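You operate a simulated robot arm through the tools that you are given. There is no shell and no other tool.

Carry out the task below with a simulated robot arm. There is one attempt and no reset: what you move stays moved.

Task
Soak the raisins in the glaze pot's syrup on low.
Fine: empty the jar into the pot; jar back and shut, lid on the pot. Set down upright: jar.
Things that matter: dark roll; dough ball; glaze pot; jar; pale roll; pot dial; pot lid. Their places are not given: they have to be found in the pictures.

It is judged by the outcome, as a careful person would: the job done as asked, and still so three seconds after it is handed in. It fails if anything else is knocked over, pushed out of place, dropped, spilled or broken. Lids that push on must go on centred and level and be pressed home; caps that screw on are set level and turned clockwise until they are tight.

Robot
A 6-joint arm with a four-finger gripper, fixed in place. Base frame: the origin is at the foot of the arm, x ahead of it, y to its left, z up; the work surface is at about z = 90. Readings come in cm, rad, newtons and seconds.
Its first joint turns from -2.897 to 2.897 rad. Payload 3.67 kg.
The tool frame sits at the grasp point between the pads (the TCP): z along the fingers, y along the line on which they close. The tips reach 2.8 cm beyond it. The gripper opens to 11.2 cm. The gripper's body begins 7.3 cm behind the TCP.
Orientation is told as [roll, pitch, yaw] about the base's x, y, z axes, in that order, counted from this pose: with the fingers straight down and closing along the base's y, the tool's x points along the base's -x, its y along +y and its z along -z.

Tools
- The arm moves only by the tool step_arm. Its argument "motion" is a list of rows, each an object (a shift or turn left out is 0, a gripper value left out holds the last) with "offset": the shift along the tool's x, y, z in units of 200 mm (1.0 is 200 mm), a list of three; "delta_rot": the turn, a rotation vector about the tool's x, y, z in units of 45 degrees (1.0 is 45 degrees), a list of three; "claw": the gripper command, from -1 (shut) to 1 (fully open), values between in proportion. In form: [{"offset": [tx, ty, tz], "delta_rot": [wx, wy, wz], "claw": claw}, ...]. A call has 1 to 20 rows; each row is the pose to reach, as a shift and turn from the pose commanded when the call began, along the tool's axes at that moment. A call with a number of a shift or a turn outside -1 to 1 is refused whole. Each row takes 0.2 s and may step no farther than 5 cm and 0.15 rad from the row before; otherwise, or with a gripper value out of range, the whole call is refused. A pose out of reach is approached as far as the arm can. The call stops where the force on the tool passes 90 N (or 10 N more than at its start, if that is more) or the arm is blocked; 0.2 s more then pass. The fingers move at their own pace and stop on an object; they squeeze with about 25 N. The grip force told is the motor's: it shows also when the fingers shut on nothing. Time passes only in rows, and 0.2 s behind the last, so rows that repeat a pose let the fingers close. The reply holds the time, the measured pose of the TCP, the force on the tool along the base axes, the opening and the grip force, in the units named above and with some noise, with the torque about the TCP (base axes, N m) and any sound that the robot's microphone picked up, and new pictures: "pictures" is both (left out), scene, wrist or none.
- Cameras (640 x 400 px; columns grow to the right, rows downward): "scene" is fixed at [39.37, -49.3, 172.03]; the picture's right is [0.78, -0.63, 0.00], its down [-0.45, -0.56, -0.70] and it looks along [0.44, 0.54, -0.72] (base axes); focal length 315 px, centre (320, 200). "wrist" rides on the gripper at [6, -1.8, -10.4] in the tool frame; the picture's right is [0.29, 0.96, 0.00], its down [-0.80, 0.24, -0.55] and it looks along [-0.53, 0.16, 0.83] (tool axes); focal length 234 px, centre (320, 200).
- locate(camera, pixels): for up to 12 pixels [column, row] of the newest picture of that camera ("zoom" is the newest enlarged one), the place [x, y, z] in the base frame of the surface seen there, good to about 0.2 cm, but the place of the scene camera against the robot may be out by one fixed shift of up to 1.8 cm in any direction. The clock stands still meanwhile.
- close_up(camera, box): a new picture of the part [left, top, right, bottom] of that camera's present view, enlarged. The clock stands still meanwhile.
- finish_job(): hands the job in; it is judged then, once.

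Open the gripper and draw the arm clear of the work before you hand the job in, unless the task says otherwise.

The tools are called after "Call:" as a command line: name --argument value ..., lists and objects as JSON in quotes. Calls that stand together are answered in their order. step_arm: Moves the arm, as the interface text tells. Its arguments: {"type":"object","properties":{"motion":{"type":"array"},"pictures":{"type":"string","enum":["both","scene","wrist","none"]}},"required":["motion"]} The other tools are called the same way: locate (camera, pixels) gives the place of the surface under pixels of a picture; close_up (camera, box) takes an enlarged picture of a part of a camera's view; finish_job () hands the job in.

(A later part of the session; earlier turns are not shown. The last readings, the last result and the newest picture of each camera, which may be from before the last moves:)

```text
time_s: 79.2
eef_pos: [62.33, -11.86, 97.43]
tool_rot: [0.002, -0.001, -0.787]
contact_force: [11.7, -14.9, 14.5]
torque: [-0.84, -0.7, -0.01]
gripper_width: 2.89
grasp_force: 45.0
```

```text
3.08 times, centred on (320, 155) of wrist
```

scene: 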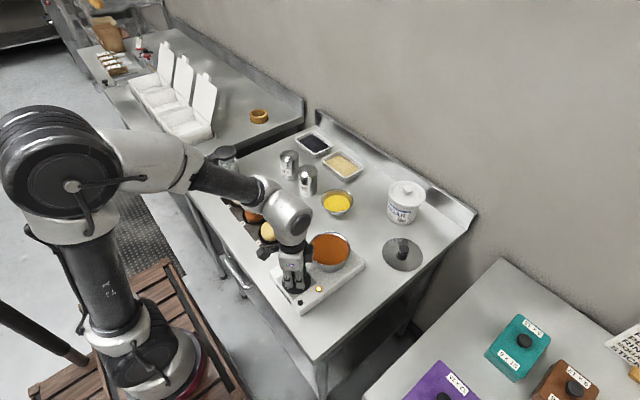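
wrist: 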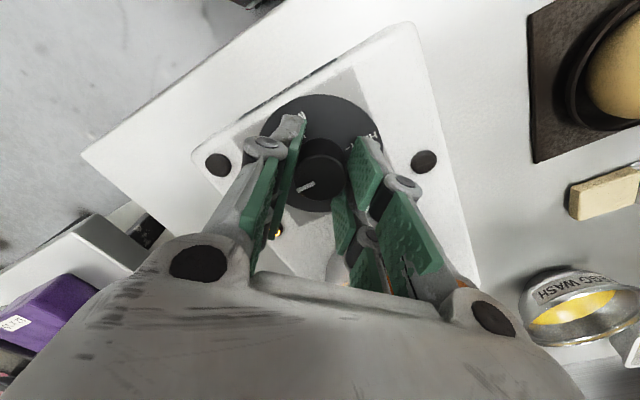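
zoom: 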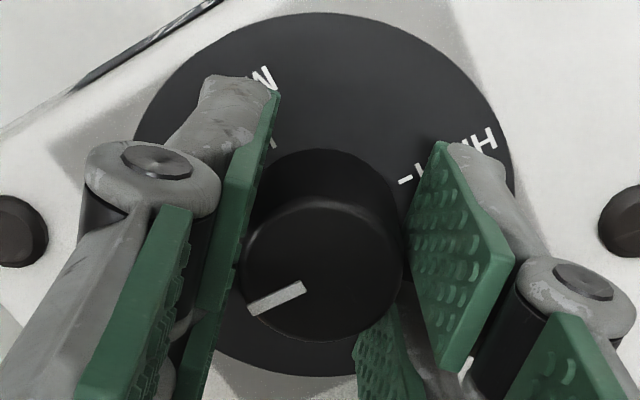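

The knob turned with the gripper the full 90°. I release and lift to check the pointer.

Call:
step_arm --motion '[{"offset": [0, 0, 0], "claw": -0.3}, {"offset": [0, 0, 0], "claw": 0}, {"offset": [0, 0, 0], "claw": 0}, {"offset": [0, 0, -0.1], "claw": 0}, {"offset": [0, 0, -0.3]}, {"offset": [0, 0, -0.5]}, {"offset": [0, 0, -0.7]}]'

Call:
close_up --camera "wrist" --box '[220, 60, 420, 200]'

Call:
close_up --camera "scene" --box '[250, 220, 370, 320]'

```text
time_s: 80.8
eef_pos: [62.33, -11.91, 111.23]
tool_rot: [-0.001, -0.002, -0.787]
contact_force: [0.3, 0.2, -0.3]
torque: [-0.02, -0.02, 0.0]
gripper_width: 5.59
grasp_force: 0.0
```

scene: 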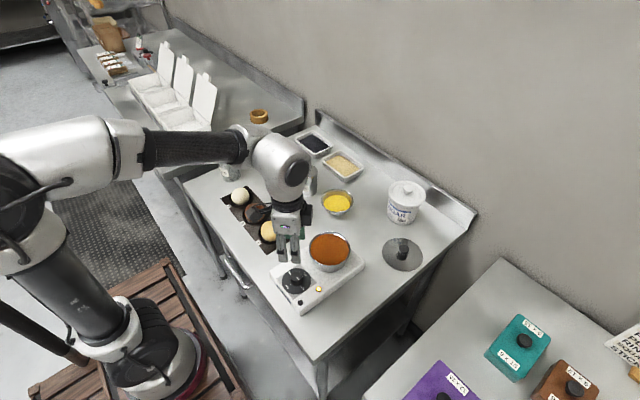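
wrist: 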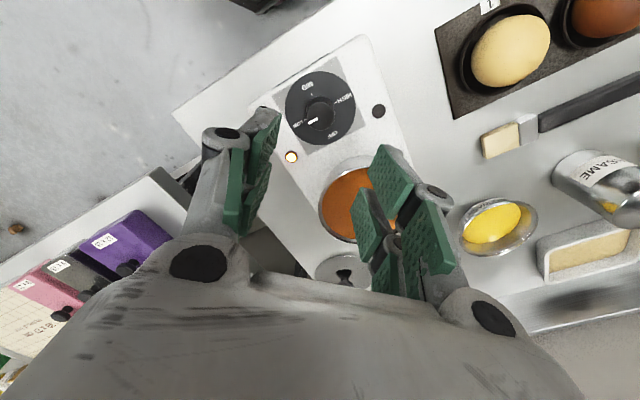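

```text
2.86 times, centred on (320, 130) of wrist
```

zoom: 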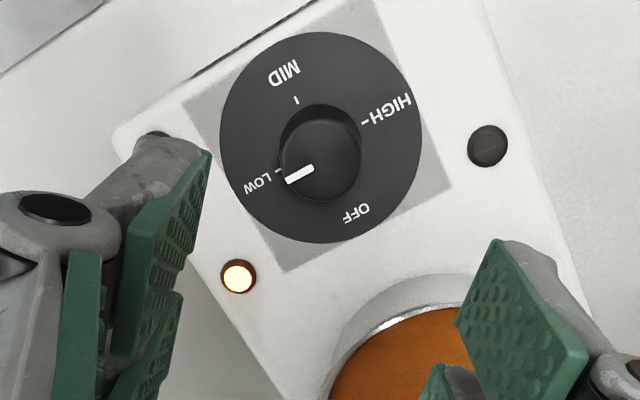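

```text
4.00 times, centred on (310, 270) of scene
```

zoom: 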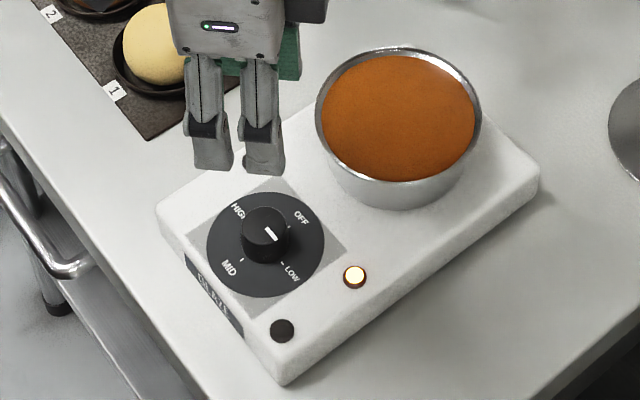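

The pointer is toward LOW and the lamp is lit. I measure the pointer's direction exactly.

Call:
locate --camera "wrist" --pixels '[[309, 123], [316, 119.5], [320, 117], [305, 117], [311, 94.5], [337, 102]]'

Call:
close_up --camera "wrist" --box '[280, 80, 360, 150]'

```text
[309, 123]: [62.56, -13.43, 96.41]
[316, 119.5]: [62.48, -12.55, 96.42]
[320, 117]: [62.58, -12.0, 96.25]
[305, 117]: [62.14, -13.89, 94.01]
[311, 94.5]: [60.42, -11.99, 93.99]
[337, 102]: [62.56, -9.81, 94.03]
```

```text
5.71 times, centred on (320, 115) of wrist
```

zoom: 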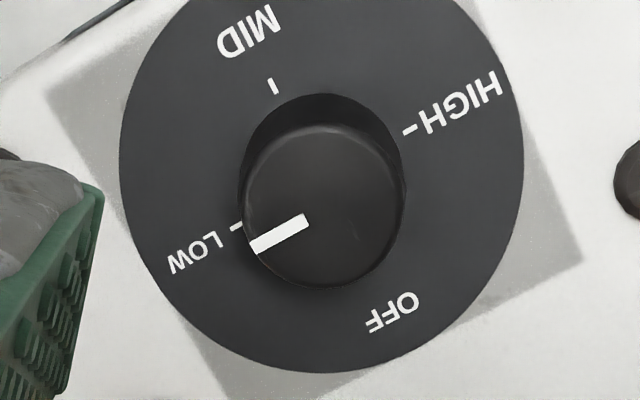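

Call:
locate --camera "zoom" --pixels '[[256, 245], [304, 222], [280, 233], [237, 227], [273, 86], [408, 132], [324, 206]]'

```text
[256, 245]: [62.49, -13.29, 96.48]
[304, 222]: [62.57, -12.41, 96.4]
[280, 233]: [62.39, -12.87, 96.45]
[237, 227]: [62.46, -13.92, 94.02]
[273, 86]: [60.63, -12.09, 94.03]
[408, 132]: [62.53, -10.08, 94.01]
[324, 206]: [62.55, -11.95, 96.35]
```

The pointer lies along −y, right on the LOW tick at (62.46, −13.92). Now the pot lid: I move toward (82, −17, 112) to view it with the wrist camera.

Call:
step_arm --motion '[{"offset": [-0.1, 0.06, -0.04], "claw": 0}, {"offset": [-0.26, 0.153, -0.04]}, {"offset": [-0.43, 0.254, -0.04]}, {"offset": [-0.6, 0.354, -0.04]}, {"offset": [-0.76, 0.449, -0.04]}, {"offset": [-0.876, 0.517, -0.04]}]'

Call:
close_up --camera "wrist" --box '[200, 0, 440, 200]'

```text
time_s: 82.2
eef_pos: [81.88, -16.9, 112.08]
tool_rot: [0.0, -0.003, -0.787]
contact_force: [0.2, 0.2, 0.8]
torque: [-0.02, -0.05, -0.02]
gripper_width: 5.59
grasp_force: 0.0
```

scene: 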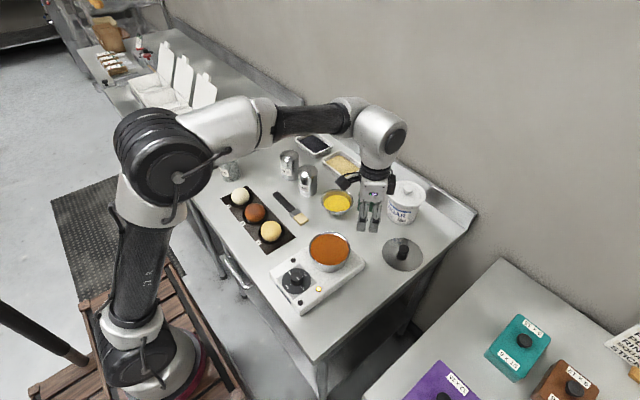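
wrist: 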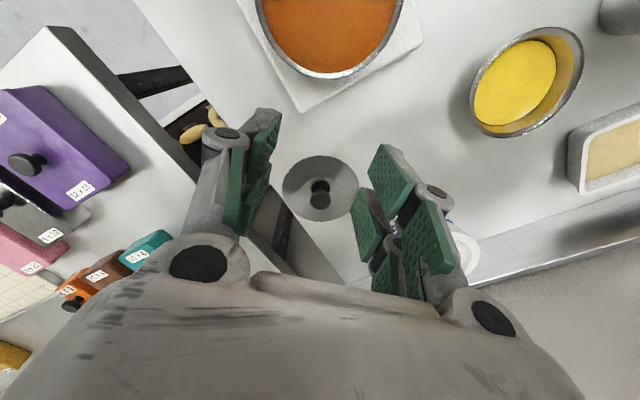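

```text
2.00 times, centred on (320, 100) of wrist
```

zoom: 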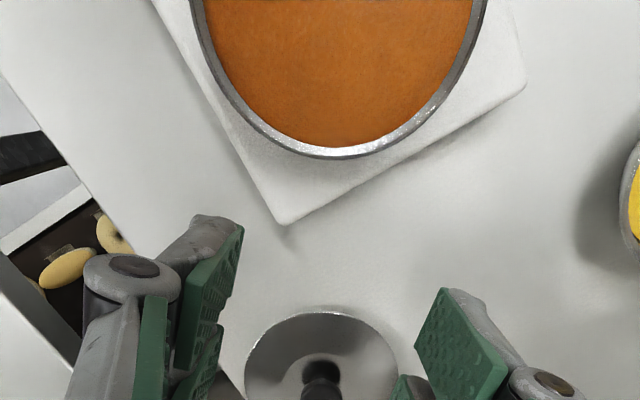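

The lid is at about (320,188) with its knob in the middle, and the pot rim at the top. I measure both with the wrist camera.

Call:
locate --camera "wrist" --pixels '[[320, 185], [320, 180], [312, 190], [329, 190], [284, 188], [357, 188], [320, 157], [318, 221], [292, 168], [346, 168], [320, 198], [320, 204]]'

Call:
locate --camera "wrist" --pixels '[[335, 76], [305, 70], [370, 68], [278, 48], [394, 40], [262, 20], [402, 12], [335, 40], [298, 108], [421, 44]]'

Call:
close_up --camera "wrist" --box '[270, 140, 370, 235]'

```text
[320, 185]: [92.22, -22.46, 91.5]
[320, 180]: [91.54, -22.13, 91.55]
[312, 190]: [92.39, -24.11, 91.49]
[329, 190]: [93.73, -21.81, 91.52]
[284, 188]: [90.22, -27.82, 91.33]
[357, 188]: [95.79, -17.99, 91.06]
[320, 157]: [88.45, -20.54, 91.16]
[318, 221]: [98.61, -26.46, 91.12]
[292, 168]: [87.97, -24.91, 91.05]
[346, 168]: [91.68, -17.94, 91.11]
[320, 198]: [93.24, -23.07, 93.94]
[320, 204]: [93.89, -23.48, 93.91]
```

```text
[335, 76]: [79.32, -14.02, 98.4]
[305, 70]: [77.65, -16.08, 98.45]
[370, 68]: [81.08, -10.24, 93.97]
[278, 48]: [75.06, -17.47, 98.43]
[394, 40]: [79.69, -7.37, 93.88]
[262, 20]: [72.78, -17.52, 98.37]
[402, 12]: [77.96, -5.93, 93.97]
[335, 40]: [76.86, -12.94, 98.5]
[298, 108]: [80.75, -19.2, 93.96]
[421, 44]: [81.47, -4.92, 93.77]
```

```text
4.21 times, centred on (320, 188) of wrist
```

zoom: 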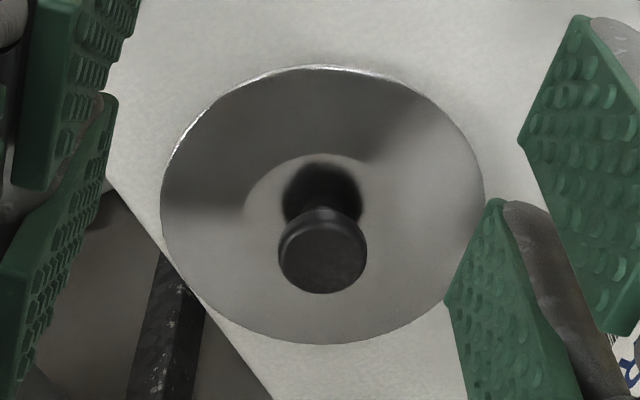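

The lid knob is near (93.45, −23.2) with its top at z≈93.9; the lid's plate is about 11.8 cm wide at z≈91.1. I check the sugar jar's position next to it.

Call:
locate --camera "scene" --pixels '[[407, 184], [388, 200], [405, 205], [421, 210], [402, 222], [392, 187], [424, 190], [407, 197]]'

Call:
close_up --camera "scene" --box '[370, 170, 450, 280]'

```text
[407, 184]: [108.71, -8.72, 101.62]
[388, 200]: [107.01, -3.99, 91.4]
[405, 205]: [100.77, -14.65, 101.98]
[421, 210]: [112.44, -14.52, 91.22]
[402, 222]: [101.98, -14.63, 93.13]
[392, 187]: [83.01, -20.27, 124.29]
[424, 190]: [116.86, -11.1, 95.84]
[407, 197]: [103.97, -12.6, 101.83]
```

```text
3.64 times, centred on (410, 225) of scene
```

zoom: 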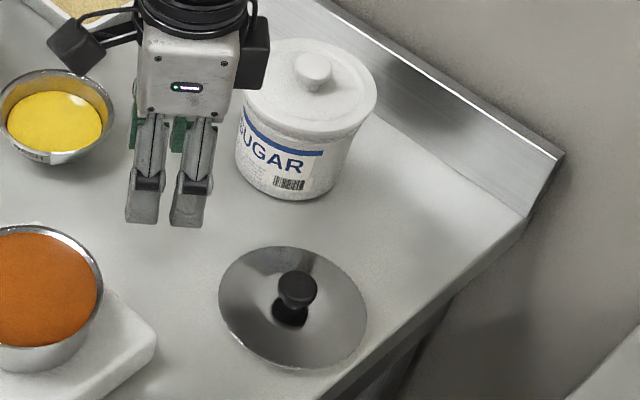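

There is ample room to the sugar jar. I move above the lid's knob, to z≈101, with the fingers at 5.6 cm.

Call:
step_arm --motion '[{"offset": [-0.16, 0.047, 0], "claw": 0}, {"offset": [-0.34, 0.1, 0]}, {"offset": [-0.52, 0.154, 0.05]}, {"offset": [-0.6315, 0.187, 0.2]}, {"offset": [-0.6315, 0.187, 0.38]}, {"offset": [-0.6315, 0.187, 0.53]}]'

Call:
close_up --camera "wrist" --box '[240, 80, 400, 220]'

```text
time_s: 83.6
eef_pos: [93.57, -23.46, 101.45]
tool_rot: [0.001, -0.002, -0.788]
contact_force: [-0.2, 0.3, 0.7]
torque: [-0.01, -0.01, 0.02]
gripper_width: 5.61
grasp_force: 0.0
```

scene: 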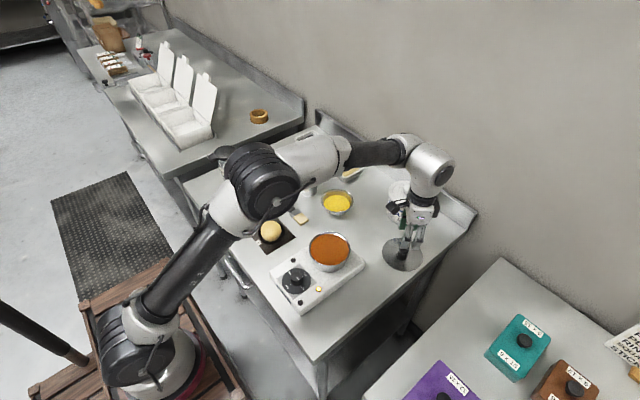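
wrist: 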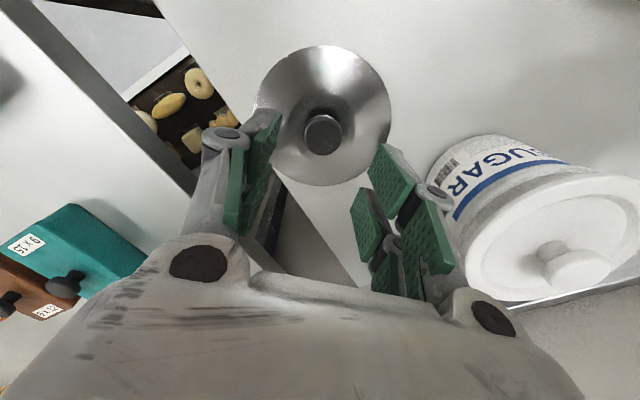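

```text
2.86 times, centred on (320, 150) of wrist
```

zoom: 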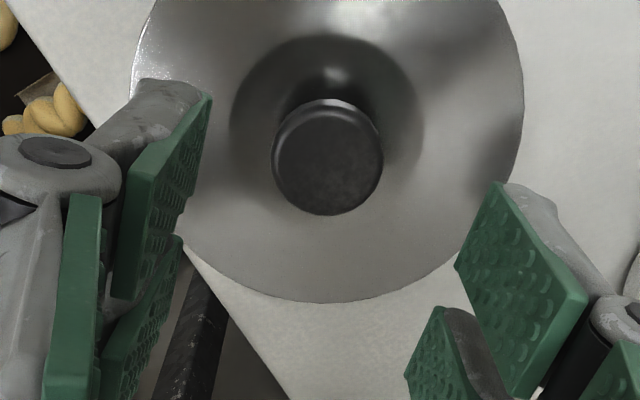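

I refine the knob's centre from this closer view.

Call:
locate --camera "zoom" --pixels '[[328, 158], [278, 155], [378, 158], [325, 110], [330, 208], [240, 120], [415, 120], [330, 300], [145, 40], [522, 60], [300, 298]]'

```text
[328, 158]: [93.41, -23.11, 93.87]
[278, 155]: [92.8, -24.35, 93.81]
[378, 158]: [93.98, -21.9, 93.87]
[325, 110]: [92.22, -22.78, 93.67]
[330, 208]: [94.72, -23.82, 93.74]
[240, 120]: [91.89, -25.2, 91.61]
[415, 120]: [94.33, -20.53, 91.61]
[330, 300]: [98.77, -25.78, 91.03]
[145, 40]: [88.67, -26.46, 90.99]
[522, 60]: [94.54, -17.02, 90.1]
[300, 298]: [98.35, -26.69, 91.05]
```

Knob centre (93.42, −23.15), plate radius ≈5.95. Before lifting it I want an equally exact pot centre, so I rise and look at the pot from above.

Call:
step_arm --motion '[{"offset": [0, 0, -0.2], "claw": 0}, {"offset": [0.02, -0.005, -0.44]}, {"offset": [0.15, -0.038, -0.6]}, {"offset": [0.34, -0.087, -0.675]}, {"offset": [0.56, -0.143, -0.675]}, {"offset": [0.78, -0.2, -0.675]}, {"offset": [0.93, -0.238, -0.675]}, {"offset": [0.99, -0.253, -0.675]}]' --pictures "wrist"

Call:
close_up --camera "wrist" --box '[230, 40, 410, 180]'

```text
time_s: 85.4
eef_pos: [75.89, -12.73, 115.07]
tool_rot: [0.0, -0.002, -0.787]
contact_force: [0.1, -1.2, -0.9]
torque: [-0.01, 0.05, -0.02]
gripper_width: 5.6
grasp_force: 0.0
```

wrist: 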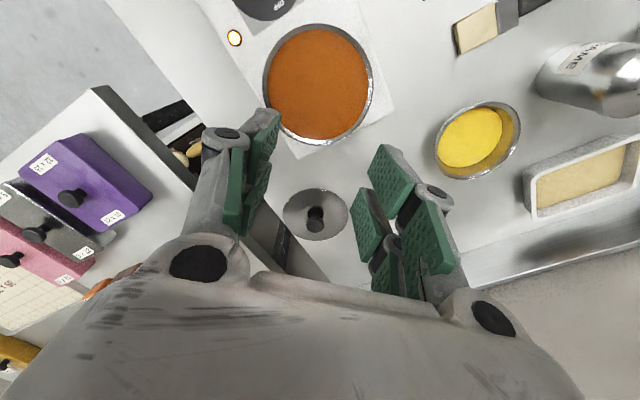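

```text
2.86 times, centred on (320, 110) of wrist
```

zoom: 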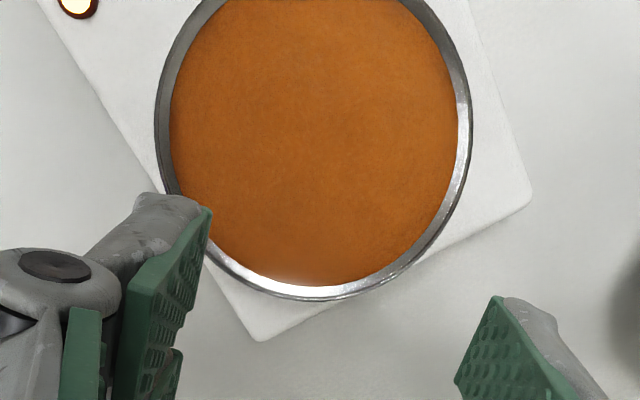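

Call:
close_up --camera "wrist" --box '[230, 10, 410, 160]'

```text
2.67 times, centred on (320, 85) of wrist
```

zoom: 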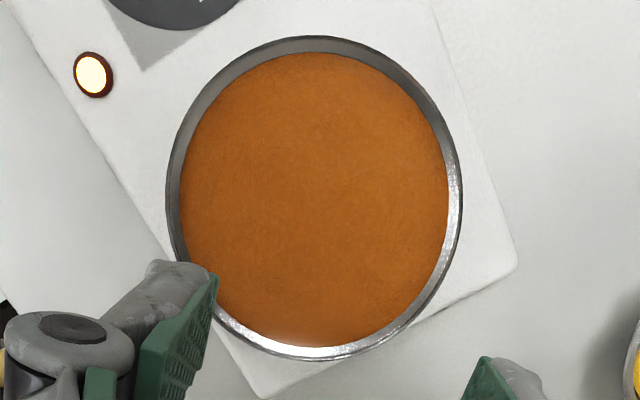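

Call:
locate --camera "zoom" --pixels '[[174, 180], [455, 190], [305, 44], [315, 353], [205, 95], [400, 75], [440, 130], [425, 290], [388, 335], [255, 338], [185, 240], [315, 200]]'

```text
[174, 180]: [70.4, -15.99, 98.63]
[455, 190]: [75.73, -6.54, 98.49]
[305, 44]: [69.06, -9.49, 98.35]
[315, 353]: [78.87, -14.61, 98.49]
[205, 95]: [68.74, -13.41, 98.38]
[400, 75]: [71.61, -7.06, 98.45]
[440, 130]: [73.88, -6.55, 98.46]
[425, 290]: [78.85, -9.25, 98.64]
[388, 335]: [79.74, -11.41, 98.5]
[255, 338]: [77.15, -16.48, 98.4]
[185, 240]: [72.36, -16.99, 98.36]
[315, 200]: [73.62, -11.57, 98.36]
```

The pot rim fits a circle centred at (74.1, −11.88), rim z≈98.45. I go back over the lid's knob.

Call:
step_arm --motion '[{"offset": [-0.12, 0.031, 0], "claw": 0}, {"offset": [-0.32, 0.082, 0]}, {"offset": [-0.54, 0.138, 0]}, {"offset": [-0.76, 0.195, 0]}, {"offset": [-0.92, 0.236, 0.1]}, {"offset": [-0.9877, 0.253, 0.3]}, {"offset": [-0.9877, 0.253, 0.5]}, {"offset": [-0.9877, 0.253, 0.68]}]' --pictures "wrist"

Call:
close_up --camera "wrist" --box '[240, 80, 400, 220]'

```text
time_s: 87.2
eef_pos: [93.4, -23.32, 101.62]
tool_rot: [-0.001, -0.002, -0.788]
contact_force: [0.0, 0.8, -0.2]
torque: [0.01, -0.07, 0.0]
gripper_width: 5.61
grasp_force: 0.0
```

wrist: 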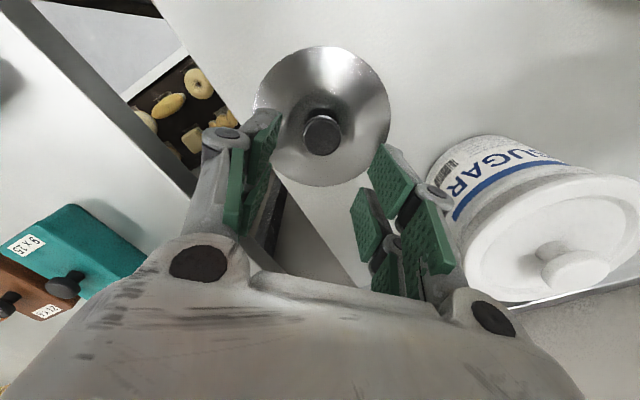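

```text
2.86 times, centred on (320, 150) of wrist
```

zoom: 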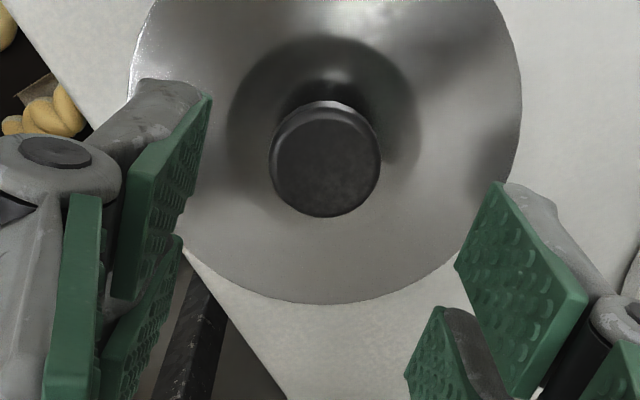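

Call:
locate --camera "zoom" --pixels '[[325, 160], [274, 157], [376, 160], [322, 108], [327, 212], [290, 120], [360, 200], [290, 200], [358, 120]]'

```text
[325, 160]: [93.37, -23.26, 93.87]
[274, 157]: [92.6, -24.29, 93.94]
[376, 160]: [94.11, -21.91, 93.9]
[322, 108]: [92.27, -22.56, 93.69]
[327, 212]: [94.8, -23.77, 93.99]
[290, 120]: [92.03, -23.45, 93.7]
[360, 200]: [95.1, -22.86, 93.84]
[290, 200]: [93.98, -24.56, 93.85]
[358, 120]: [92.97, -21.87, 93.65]
```

Knob centre (93.48, −23.16). I correct by 0.17 cm and descend to z≈94.7 around the knob.

Call:
step_arm --motion '[{"offset": [0.003, 0.008, 0.12], "claw": 0}, {"offset": [0.003, 0.008, 0.24]}, {"offset": [0.003, 0.008, 0.31]}, {"offset": [0.003, 0.008, 0.345]}]' --pictures "wrist"

Call:
close_up --camera "wrist" --box '[240, 100, 400, 240]'

```text
time_s: 88.2
eef_pos: [93.63, -23.11, 94.65]
tool_rot: [0.0, -0.002, -0.787]
contact_force: [-0.2, 0.3, 0.1]
torque: [0.0, 0.01, -0.03]
gripper_width: 5.6
grasp_force: 0.0
```

wrist: 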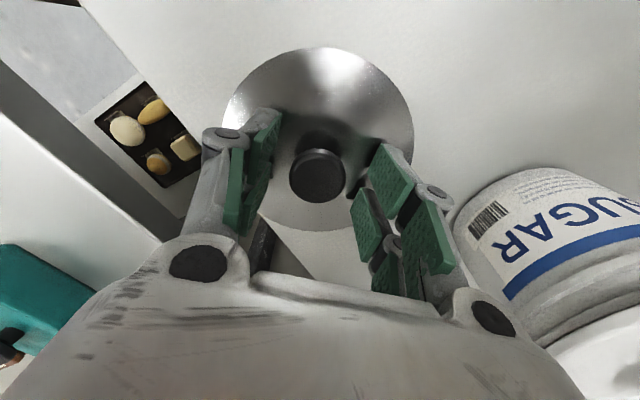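

```text
2.86 times, centred on (320, 170) of wrist
```

zoom: 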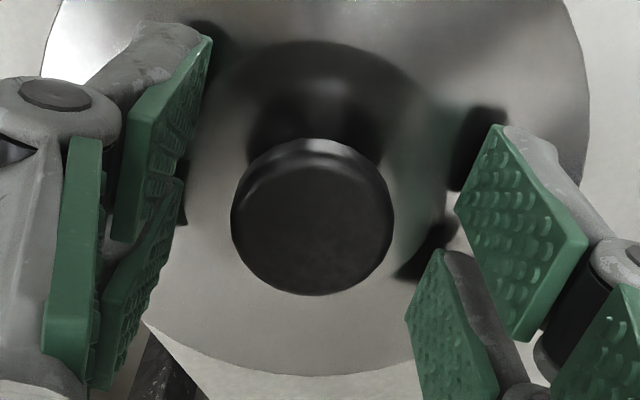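

Call:
locate --camera "zoom" --pixels '[[313, 217], [240, 215], [388, 215], [313, 150], [313, 288], [262, 168], [365, 268], [262, 268], [365, 168]]'

```text
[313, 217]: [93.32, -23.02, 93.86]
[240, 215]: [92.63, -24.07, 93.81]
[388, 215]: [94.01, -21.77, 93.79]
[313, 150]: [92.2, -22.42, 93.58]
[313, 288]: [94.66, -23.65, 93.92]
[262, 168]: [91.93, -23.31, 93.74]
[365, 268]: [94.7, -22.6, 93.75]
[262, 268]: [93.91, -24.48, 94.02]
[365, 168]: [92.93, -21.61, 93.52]
```

The knob's centre is about 0.3 cm toward tool x. I correct and close on the knob.

Call:
step_arm --motion '[{"offset": [0.015, -0.0075, 0], "claw": 0}, {"offset": [0.015, -0.0075, 0], "claw": -0.3}, {"offset": [0.015, -0.0075, 0], "claw": -0.5}, {"offset": [0.015, -0.0075, 0], "claw": -1}, {"offset": [0.015, -0.0075, 0], "claw": -1}]' --pictures "wrist"

Call:
close_up --camera "wrist" --box '[240, 100, 400, 240]'

```text
time_s: 89.4
eef_pos: [93.31, -22.98, 94.64]
tool_rot: [0.0, -0.002, -0.787]
contact_force: [0.5, 0.1, 0.4]
torque: [0.01, 0.0, 0.03]
gripper_width: 2.98
grasp_force: 25.3
```

wrist: 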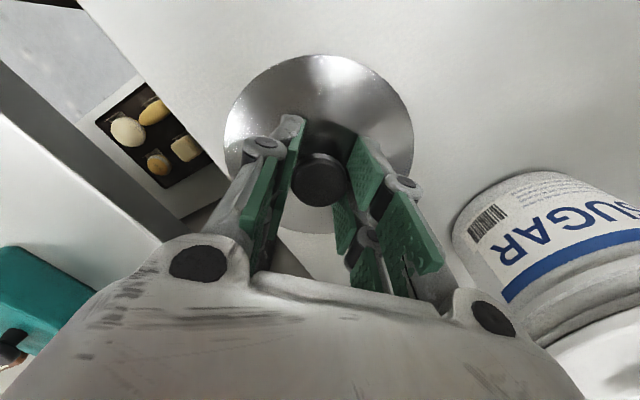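

```text
2.86 times, centred on (320, 170) of wrist
```

zoom: 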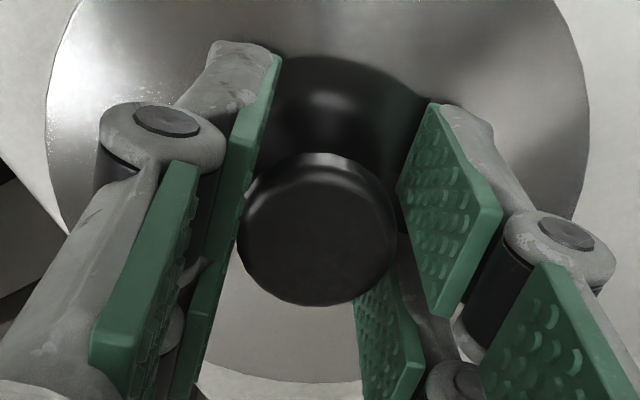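

Gripped (2.98 cm wide). I measure the lid's disc edge relative to the TCP so that I can place it centred.

Call:
locate --camera "wrist" --pixels '[[229, 110], [246, 83], [280, 62], [325, 56.5], [368, 70], [398, 100], [410, 135], [228, 130], [319, 180], [326, 231]]'

Call:
close_up --camera "wrist" --box '[210, 40, 430, 190]'

```text
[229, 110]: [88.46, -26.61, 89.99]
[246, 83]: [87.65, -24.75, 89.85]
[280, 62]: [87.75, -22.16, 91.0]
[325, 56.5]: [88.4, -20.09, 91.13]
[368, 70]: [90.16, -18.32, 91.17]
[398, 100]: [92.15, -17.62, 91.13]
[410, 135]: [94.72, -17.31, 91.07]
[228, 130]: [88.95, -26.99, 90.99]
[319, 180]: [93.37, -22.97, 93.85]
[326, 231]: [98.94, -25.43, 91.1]
```

```text
2.67 times, centred on (320, 115) of wrist
```

zoom: 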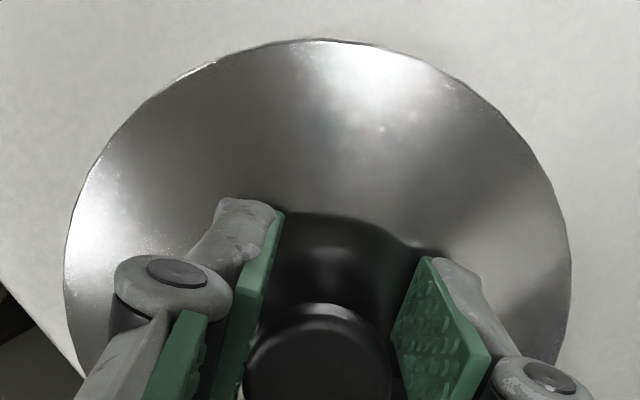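

The lid's centre coincides with the TCP within 0.1 cm. I lift straight up 12 cm, then carry it half-way to the pot.

Call:
step_arm --motion '[{"offset": [0, 0, -0.05], "claw": -1}, {"offset": [0, 0, -0.2]}, {"offset": [0, 0, -0.4]}, {"offset": [0, 0, -0.55]}, {"offset": [0, 0, -0.6]}, {"offset": [0.09, -0.024, -0.6]}, {"offset": [0.24, -0.064, -0.6]}, {"offset": [0.4, -0.1066, -0.6]}, {"offset": [0.5, -0.133, -0.6]}, {"offset": [0.5393, -0.1437, -0.6]}]'

Call:
close_up --camera "scene" --box '[290, 170, 430, 290]'

```text
time_s: 91.6
eef_pos: [83.61, -17.47, 106.63]
tool_rot: [0.0, -0.001, -0.786]
contact_force: [0.3, -0.7, -1.7]
torque: [0.02, 0.0, -0.01]
gripper_width: 2.96
grasp_force: 24.5
```

scene: 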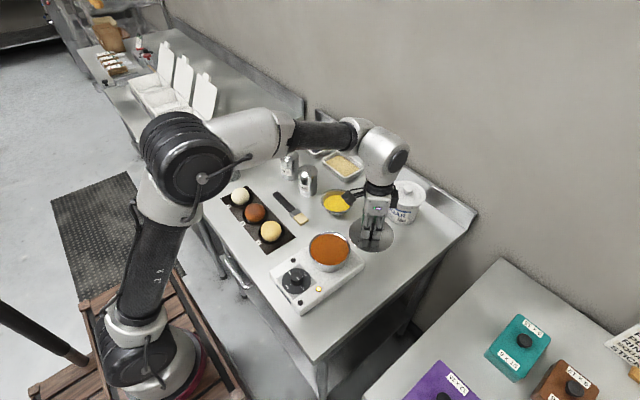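
wrist: 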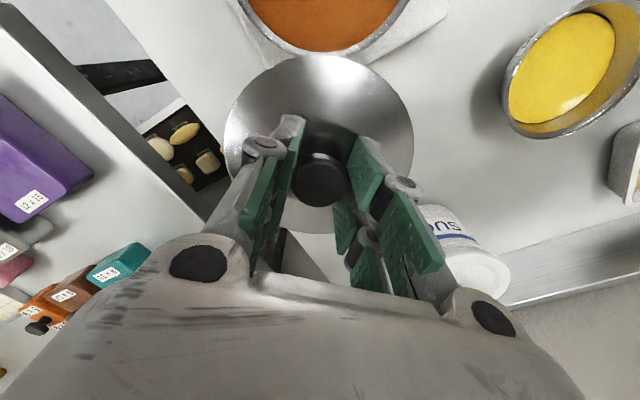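

```text
3.33 times, centred on (360, 230) of scene
```

zoom: 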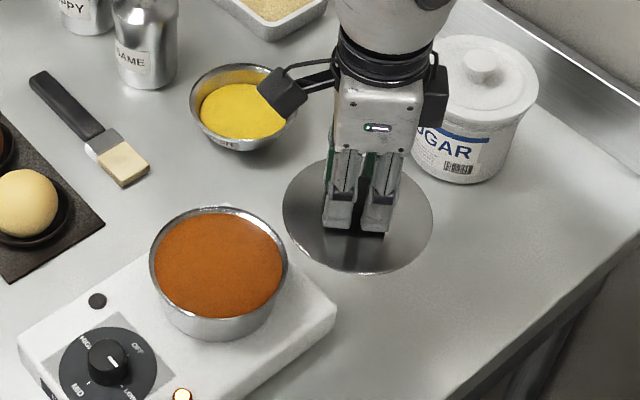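

The lid hangs level. I carry it the other half of the way, to above the pot.

Call:
step_arm --motion '[{"offset": [0.09, -0.024, 0], "claw": -1}, {"offset": [0.24, -0.064, 0]}, {"offset": [0.4, -0.1066, 0]}, {"offset": [0.5, -0.133, 0]}, {"offset": [0.5393, -0.1437, 0]}, {"offset": [0.5393, -0.1437, 0]}]'

Call:
close_up --camera "scene" --box '[270, 190, 390, 290]'

```text
time_s: 93.0
eef_pos: [73.95, -11.83, 106.53]
tool_rot: [-0.001, -0.001, -0.787]
contact_force: [0.5, -0.2, -1.7]
torque: [-0.04, 0.0, -0.03]
gripper_width: 2.98
grasp_force: 25.1
```

scene: 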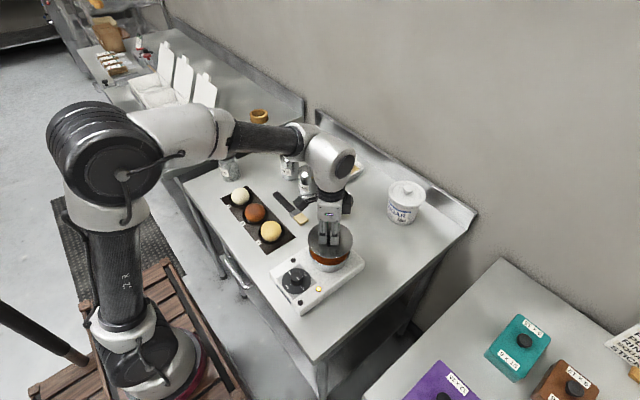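
wrist: 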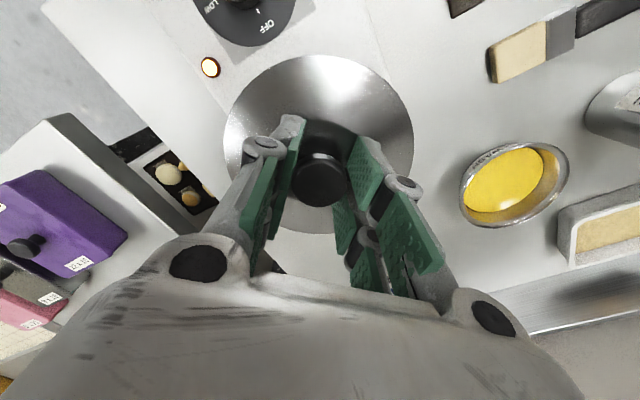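

```text
4.00 times, centred on (330, 240) of scene
```

zoom: 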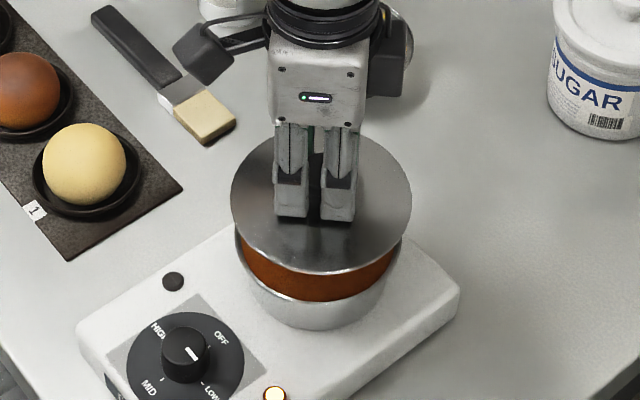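

The lid hovers over the pot. I verify its disc centre against the pot centre (74.1, −11.88) before lowering.

Call:
locate --camera "wrist" --pixels '[[248, 83], [280, 63], [325, 57.5], [368, 71], [397, 100], [409, 135], [229, 130], [240, 92], [319, 180], [326, 230], [318, 150]]'

Call:
close_up --camera "wrist" --box '[200, 40, 440, 250]'

```text
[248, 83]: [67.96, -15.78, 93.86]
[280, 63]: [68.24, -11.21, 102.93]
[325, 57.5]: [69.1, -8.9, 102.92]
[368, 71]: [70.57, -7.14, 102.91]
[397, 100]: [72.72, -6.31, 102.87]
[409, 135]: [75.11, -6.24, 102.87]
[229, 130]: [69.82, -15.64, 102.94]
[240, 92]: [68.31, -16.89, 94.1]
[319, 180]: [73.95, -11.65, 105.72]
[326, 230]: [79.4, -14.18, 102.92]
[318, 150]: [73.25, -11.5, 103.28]
```

```text
1.90 times, centred on (320, 145) of wrist
```

zoom: 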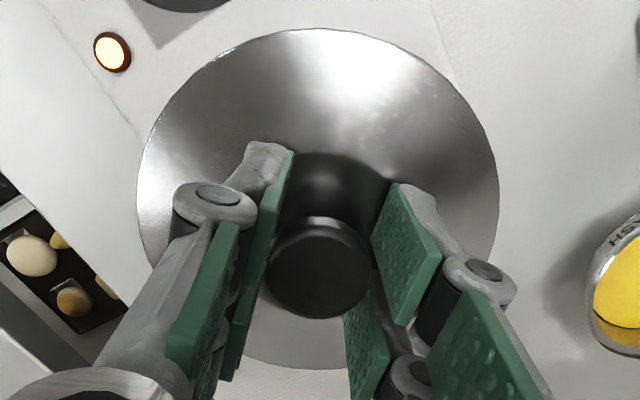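

The lid's centre is (74.05, −11.85), within 0.1 cm of the pot's. I lower it to just above the rim.

Call:
step_arm --motion '[{"offset": [0, 0, 0.05], "claw": -1}, {"offset": [0, 0, 0.1]}, {"offset": [0, 0, 0.14]}, {"offset": [0, 0, 0.15]}]'

Call:
close_up --camera "scene" --box '[290, 210, 370, 280]'

```text
time_s: 94.0
eef_pos: [73.9, -11.75, 103.57]
tool_rot: [0.0, -0.002, -0.786]
contact_force: [-0.5, -0.1, -0.8]
torque: [0.0, -0.01, -0.01]
gripper_width: 2.95
grasp_force: 25.1
```

scene: 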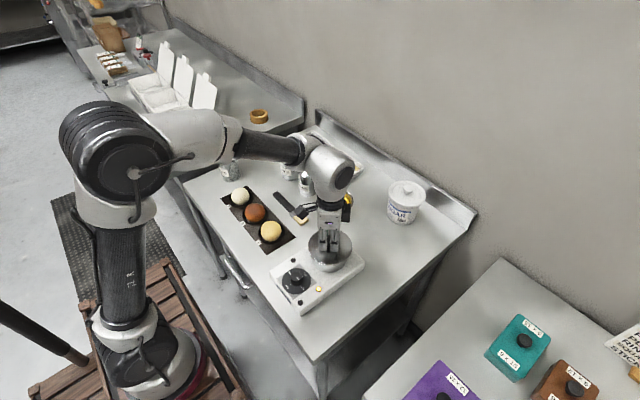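
wrist: 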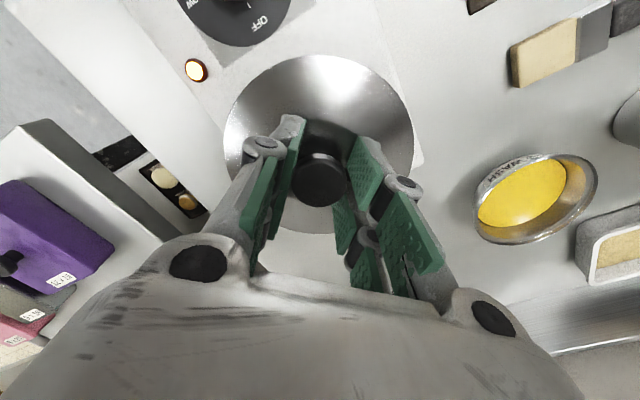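

```text
5.71 times, centred on (330, 245) of scene
```

zoom: 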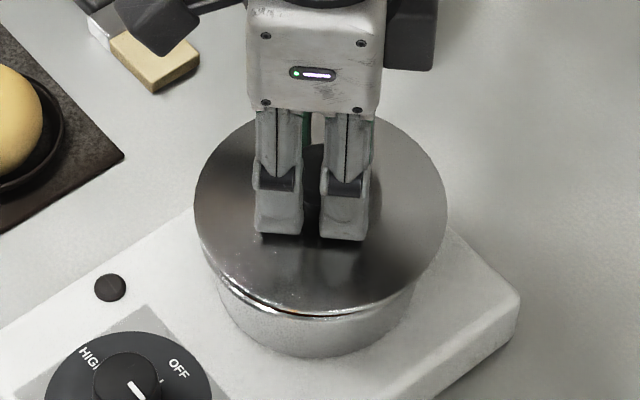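

Close to the rim now (z=103.57, no contact). I lower in 0.1–0.2 cm steps.

Call:
step_arm --motion '[{"offset": [0, 0, 0.008]}, {"offset": [0, 0, 0.016]}, {"offset": [0, 0, 0.022]}]' --pictures "none"

```text
time_s: 94.8
eef_pos: [74.03, -11.77, 103.13]
tool_rot: [0.001, -0.001, -0.785]
contact_force: [-0.7, 0.8, -0.5]
torque: [-0.02, -0.04, 0.03]
gripper_width: 2.99
grasp_force: 24.9
```

Call:
step_arm --motion '[{"offset": [0, 0, 0.006]}, {"offset": [0, 0, 0.012]}, {"offset": [0, 0, 0.016]}]' --pictures "none"

```text
time_s: 95.6
eef_pos: [74.13, -11.85, 102.93]
tool_rot: [0.0, -0.004, -0.786]
contact_force: [-2.9, -4.6, 18.2]
torque: [0.03, 0.24, -0.05]
gripper_width: 2.99
grasp_force: 25.1
```

Contact at z≈102.93 with 18 N. I look at the seating before releasing.

Call:
close_up --camera "scene" --box '[295, 215, 365, 280]'

Call:
locate --camera "wrist" --pixels '[[280, 63], [325, 57.5], [368, 71], [397, 100], [409, 135], [229, 130], [326, 230], [318, 150]]'

```text
6.15 times, centred on (330, 248) of scene
```

zoom: 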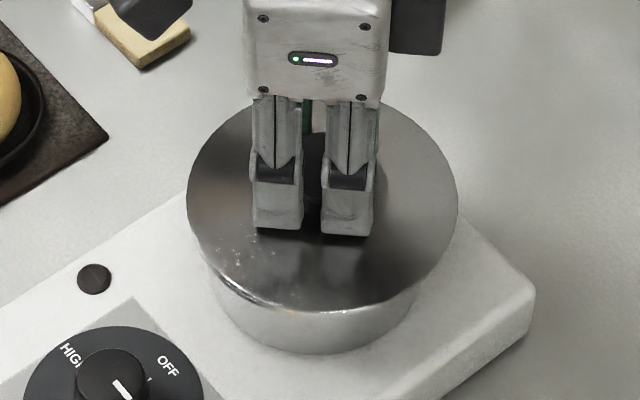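

```text
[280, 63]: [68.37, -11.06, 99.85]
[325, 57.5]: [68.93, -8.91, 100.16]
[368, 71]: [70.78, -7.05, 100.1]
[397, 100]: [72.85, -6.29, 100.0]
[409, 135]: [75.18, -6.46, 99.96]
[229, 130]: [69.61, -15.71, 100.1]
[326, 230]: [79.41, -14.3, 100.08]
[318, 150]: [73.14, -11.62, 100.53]
```

The lid sits on the rim with no gap and level. I release the knob and rise.

Call:
step_arm --motion '[{"offset": [0, 0, -0.004], "claw": -1}, {"offset": [0, 0, -0.006], "claw": -0.3}, {"offset": [0, 0, -0.006], "claw": 0}, {"offset": [0, 0, -0.006], "claw": 0}, {"offset": [0, 0, -0.05], "claw": 0}, {"offset": [0, 0, -0.2]}, {"offset": [0, 0, -0.4]}, {"offset": [0, 0, -0.6]}]'

Call:
close_up --camera "scene" --box '[285, 210, 375, 290]'

Call:
close_up --camera "wrist" --box '[220, 30, 420, 180]'

```text
time_s: 97.4
eef_pos: [74.1, -11.87, 114.8]
tool_rot: [-0.002, 0.0, -0.786]
contact_force: [1.0, -0.4, 0.6]
torque: [-0.01, 0.04, 0.0]
gripper_width: 5.59
grasp_force: 0.1
```

scene: 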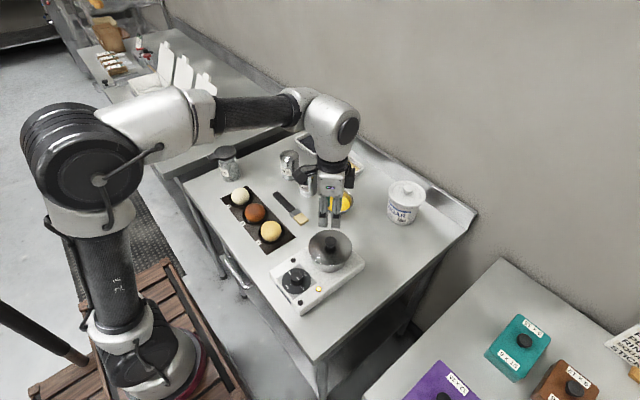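
wrist: 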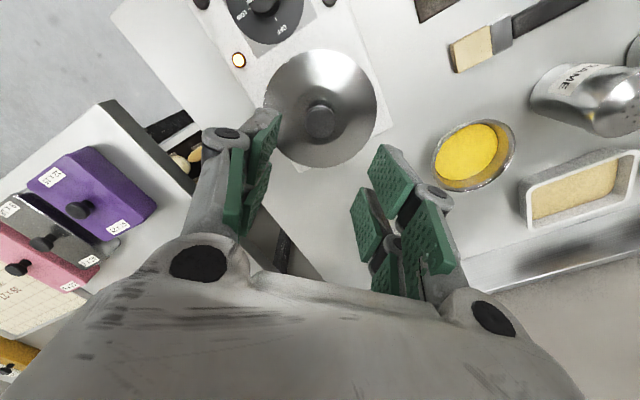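

```text
5.00 times, centred on (330, 250) of scene
```

zoom: 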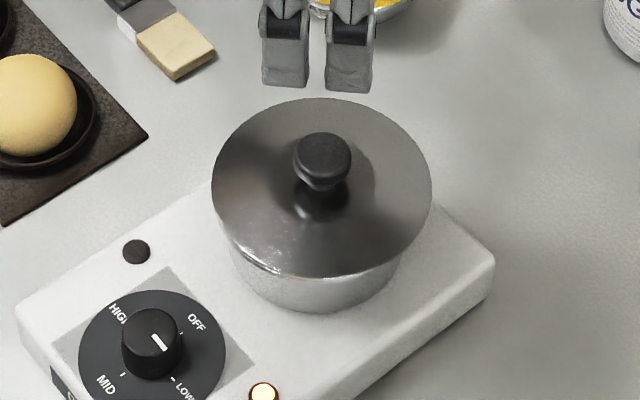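

```text
2.67 times, centred on (320, 105) of wrist
```

zoom: 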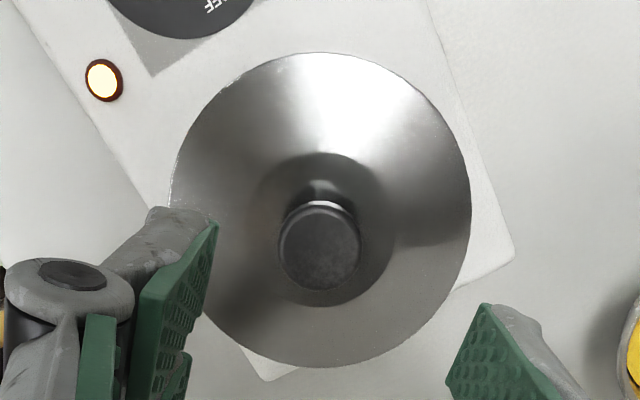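

The lid is on. I check its level and centre by locating points round its edge.

Call:
locate --camera "zoom" --pixels '[[178, 190], [466, 190], [310, 57], [325, 362], [215, 105], [415, 95], [430, 310], [235, 320], [320, 245], [452, 140], [400, 340]]'

```text
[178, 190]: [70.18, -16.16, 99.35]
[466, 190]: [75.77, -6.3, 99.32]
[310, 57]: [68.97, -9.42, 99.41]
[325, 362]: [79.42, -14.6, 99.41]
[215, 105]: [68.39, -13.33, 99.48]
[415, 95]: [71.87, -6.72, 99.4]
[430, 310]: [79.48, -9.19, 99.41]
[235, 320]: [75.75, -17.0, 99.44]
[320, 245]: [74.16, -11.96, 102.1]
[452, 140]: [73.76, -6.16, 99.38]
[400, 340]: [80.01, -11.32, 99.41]
```

The edge is level (99.3–99.5) and centred. I zoom in on the lid's lower edge to see whether it is fully home on the rim.

Call:
close_up --camera "scene" --box '[305, 240, 355, 280]'

Call:
close_up --camera "wrist" --box '[250, 130, 330, 190]'

```text
10.00 times, centred on (330, 260) of scene
```

zoom: 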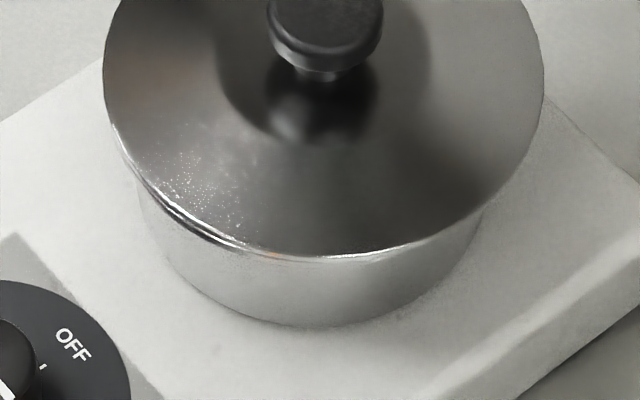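

```text
6.67 times, centred on (290, 160) of wrist
```

zoom: 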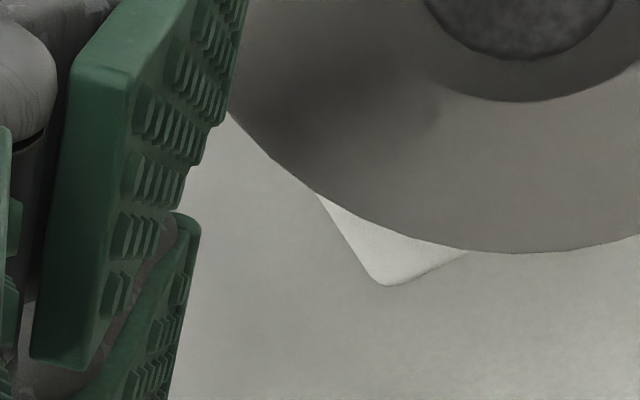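

There is only a fine line between lid and rim. To make sure it is home I press once on the knob from above with closed fingertips.

Call:
step_arm --motion '[{"offset": [0, 0, 0], "claw": -1}, {"offset": [0, 0, 0.15], "claw": -1}, {"offset": [0, 0, 0.3]}, {"offset": [0, 0, 0.42]}, {"offset": [0, 0, 0.48]}, {"offset": [0, 0, 0.495]}]' --pictures "none"

```text
time_s: 98.8
eef_pos: [74.02, -11.85, 104.97]
tool_rot: [-0.001, -0.002, -0.788]
contact_force: [0.1, -0.3, -0.8]
torque: [-0.01, 0.0, -0.02]
gripper_width: 0.0
grasp_force: 24.9
```

Call:
step_arm --motion '[{"offset": [0, 0, 0.008]}, {"offset": [0, 0, 0.016]}, {"offset": [0, 0, 0.024]}, {"offset": [0, 0, 0.03]}]' --pictures "none"

```text
time_s: 99.8
eef_pos: [73.93, -11.79, 104.6]
tool_rot: [0.004, -0.007, -0.785]
contact_force: [-6.8, -2.8, 49.4]
torque: [-0.02, 0.25, -0.12]
gripper_width: 0.6
grasp_force: 25.1
```

Pressed with about 49 N. I lift off and inspect everything.

Call:
step_arm --motion '[{"offset": [0, 0, -0.02]}, {"offset": [0, 0, -0.15]}, {"offset": [0, 0, -0.35]}, {"offset": [0, 0, -0.55]}, {"offset": [0, 0, -0.75]}]'

Call:
close_up --camera "wrist" --box '[220, 30, 420, 180]'

```text
time_s: 101.0
eef_pos: [73.91, -11.85, 119.16]
tool_rot: [-0.001, 0.001, -0.787]
contact_force: [0.4, 0.3, 0.0]
torque: [-0.01, 0.03, -0.01]
gripper_width: 0.03
grasp_force: 25.4
```

scene: 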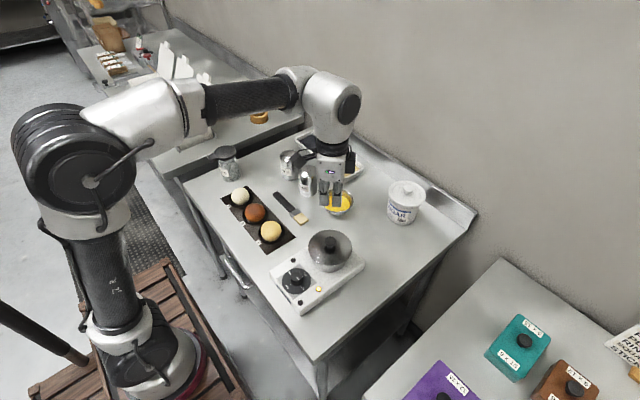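
wrist: 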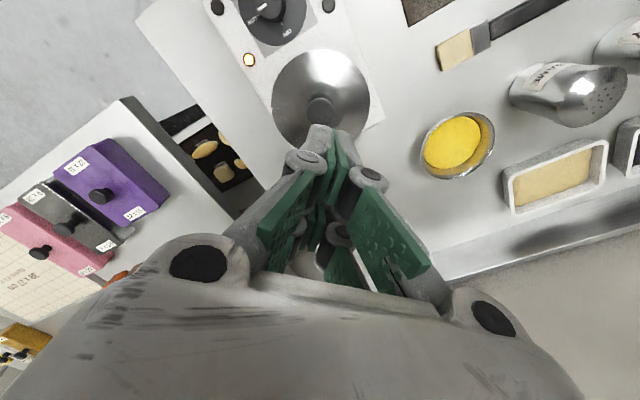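

```text
2.67 times, centred on (320, 105) of wrist
```

zoom: 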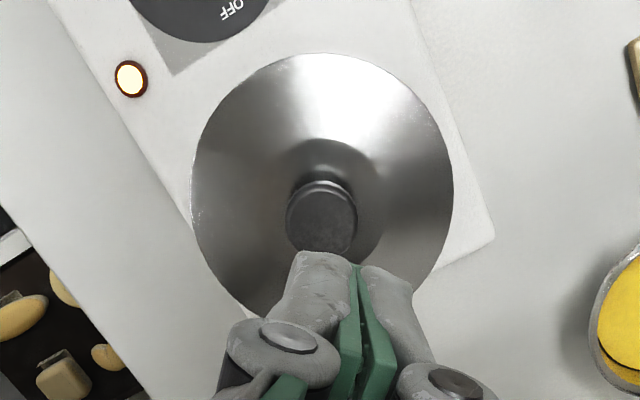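

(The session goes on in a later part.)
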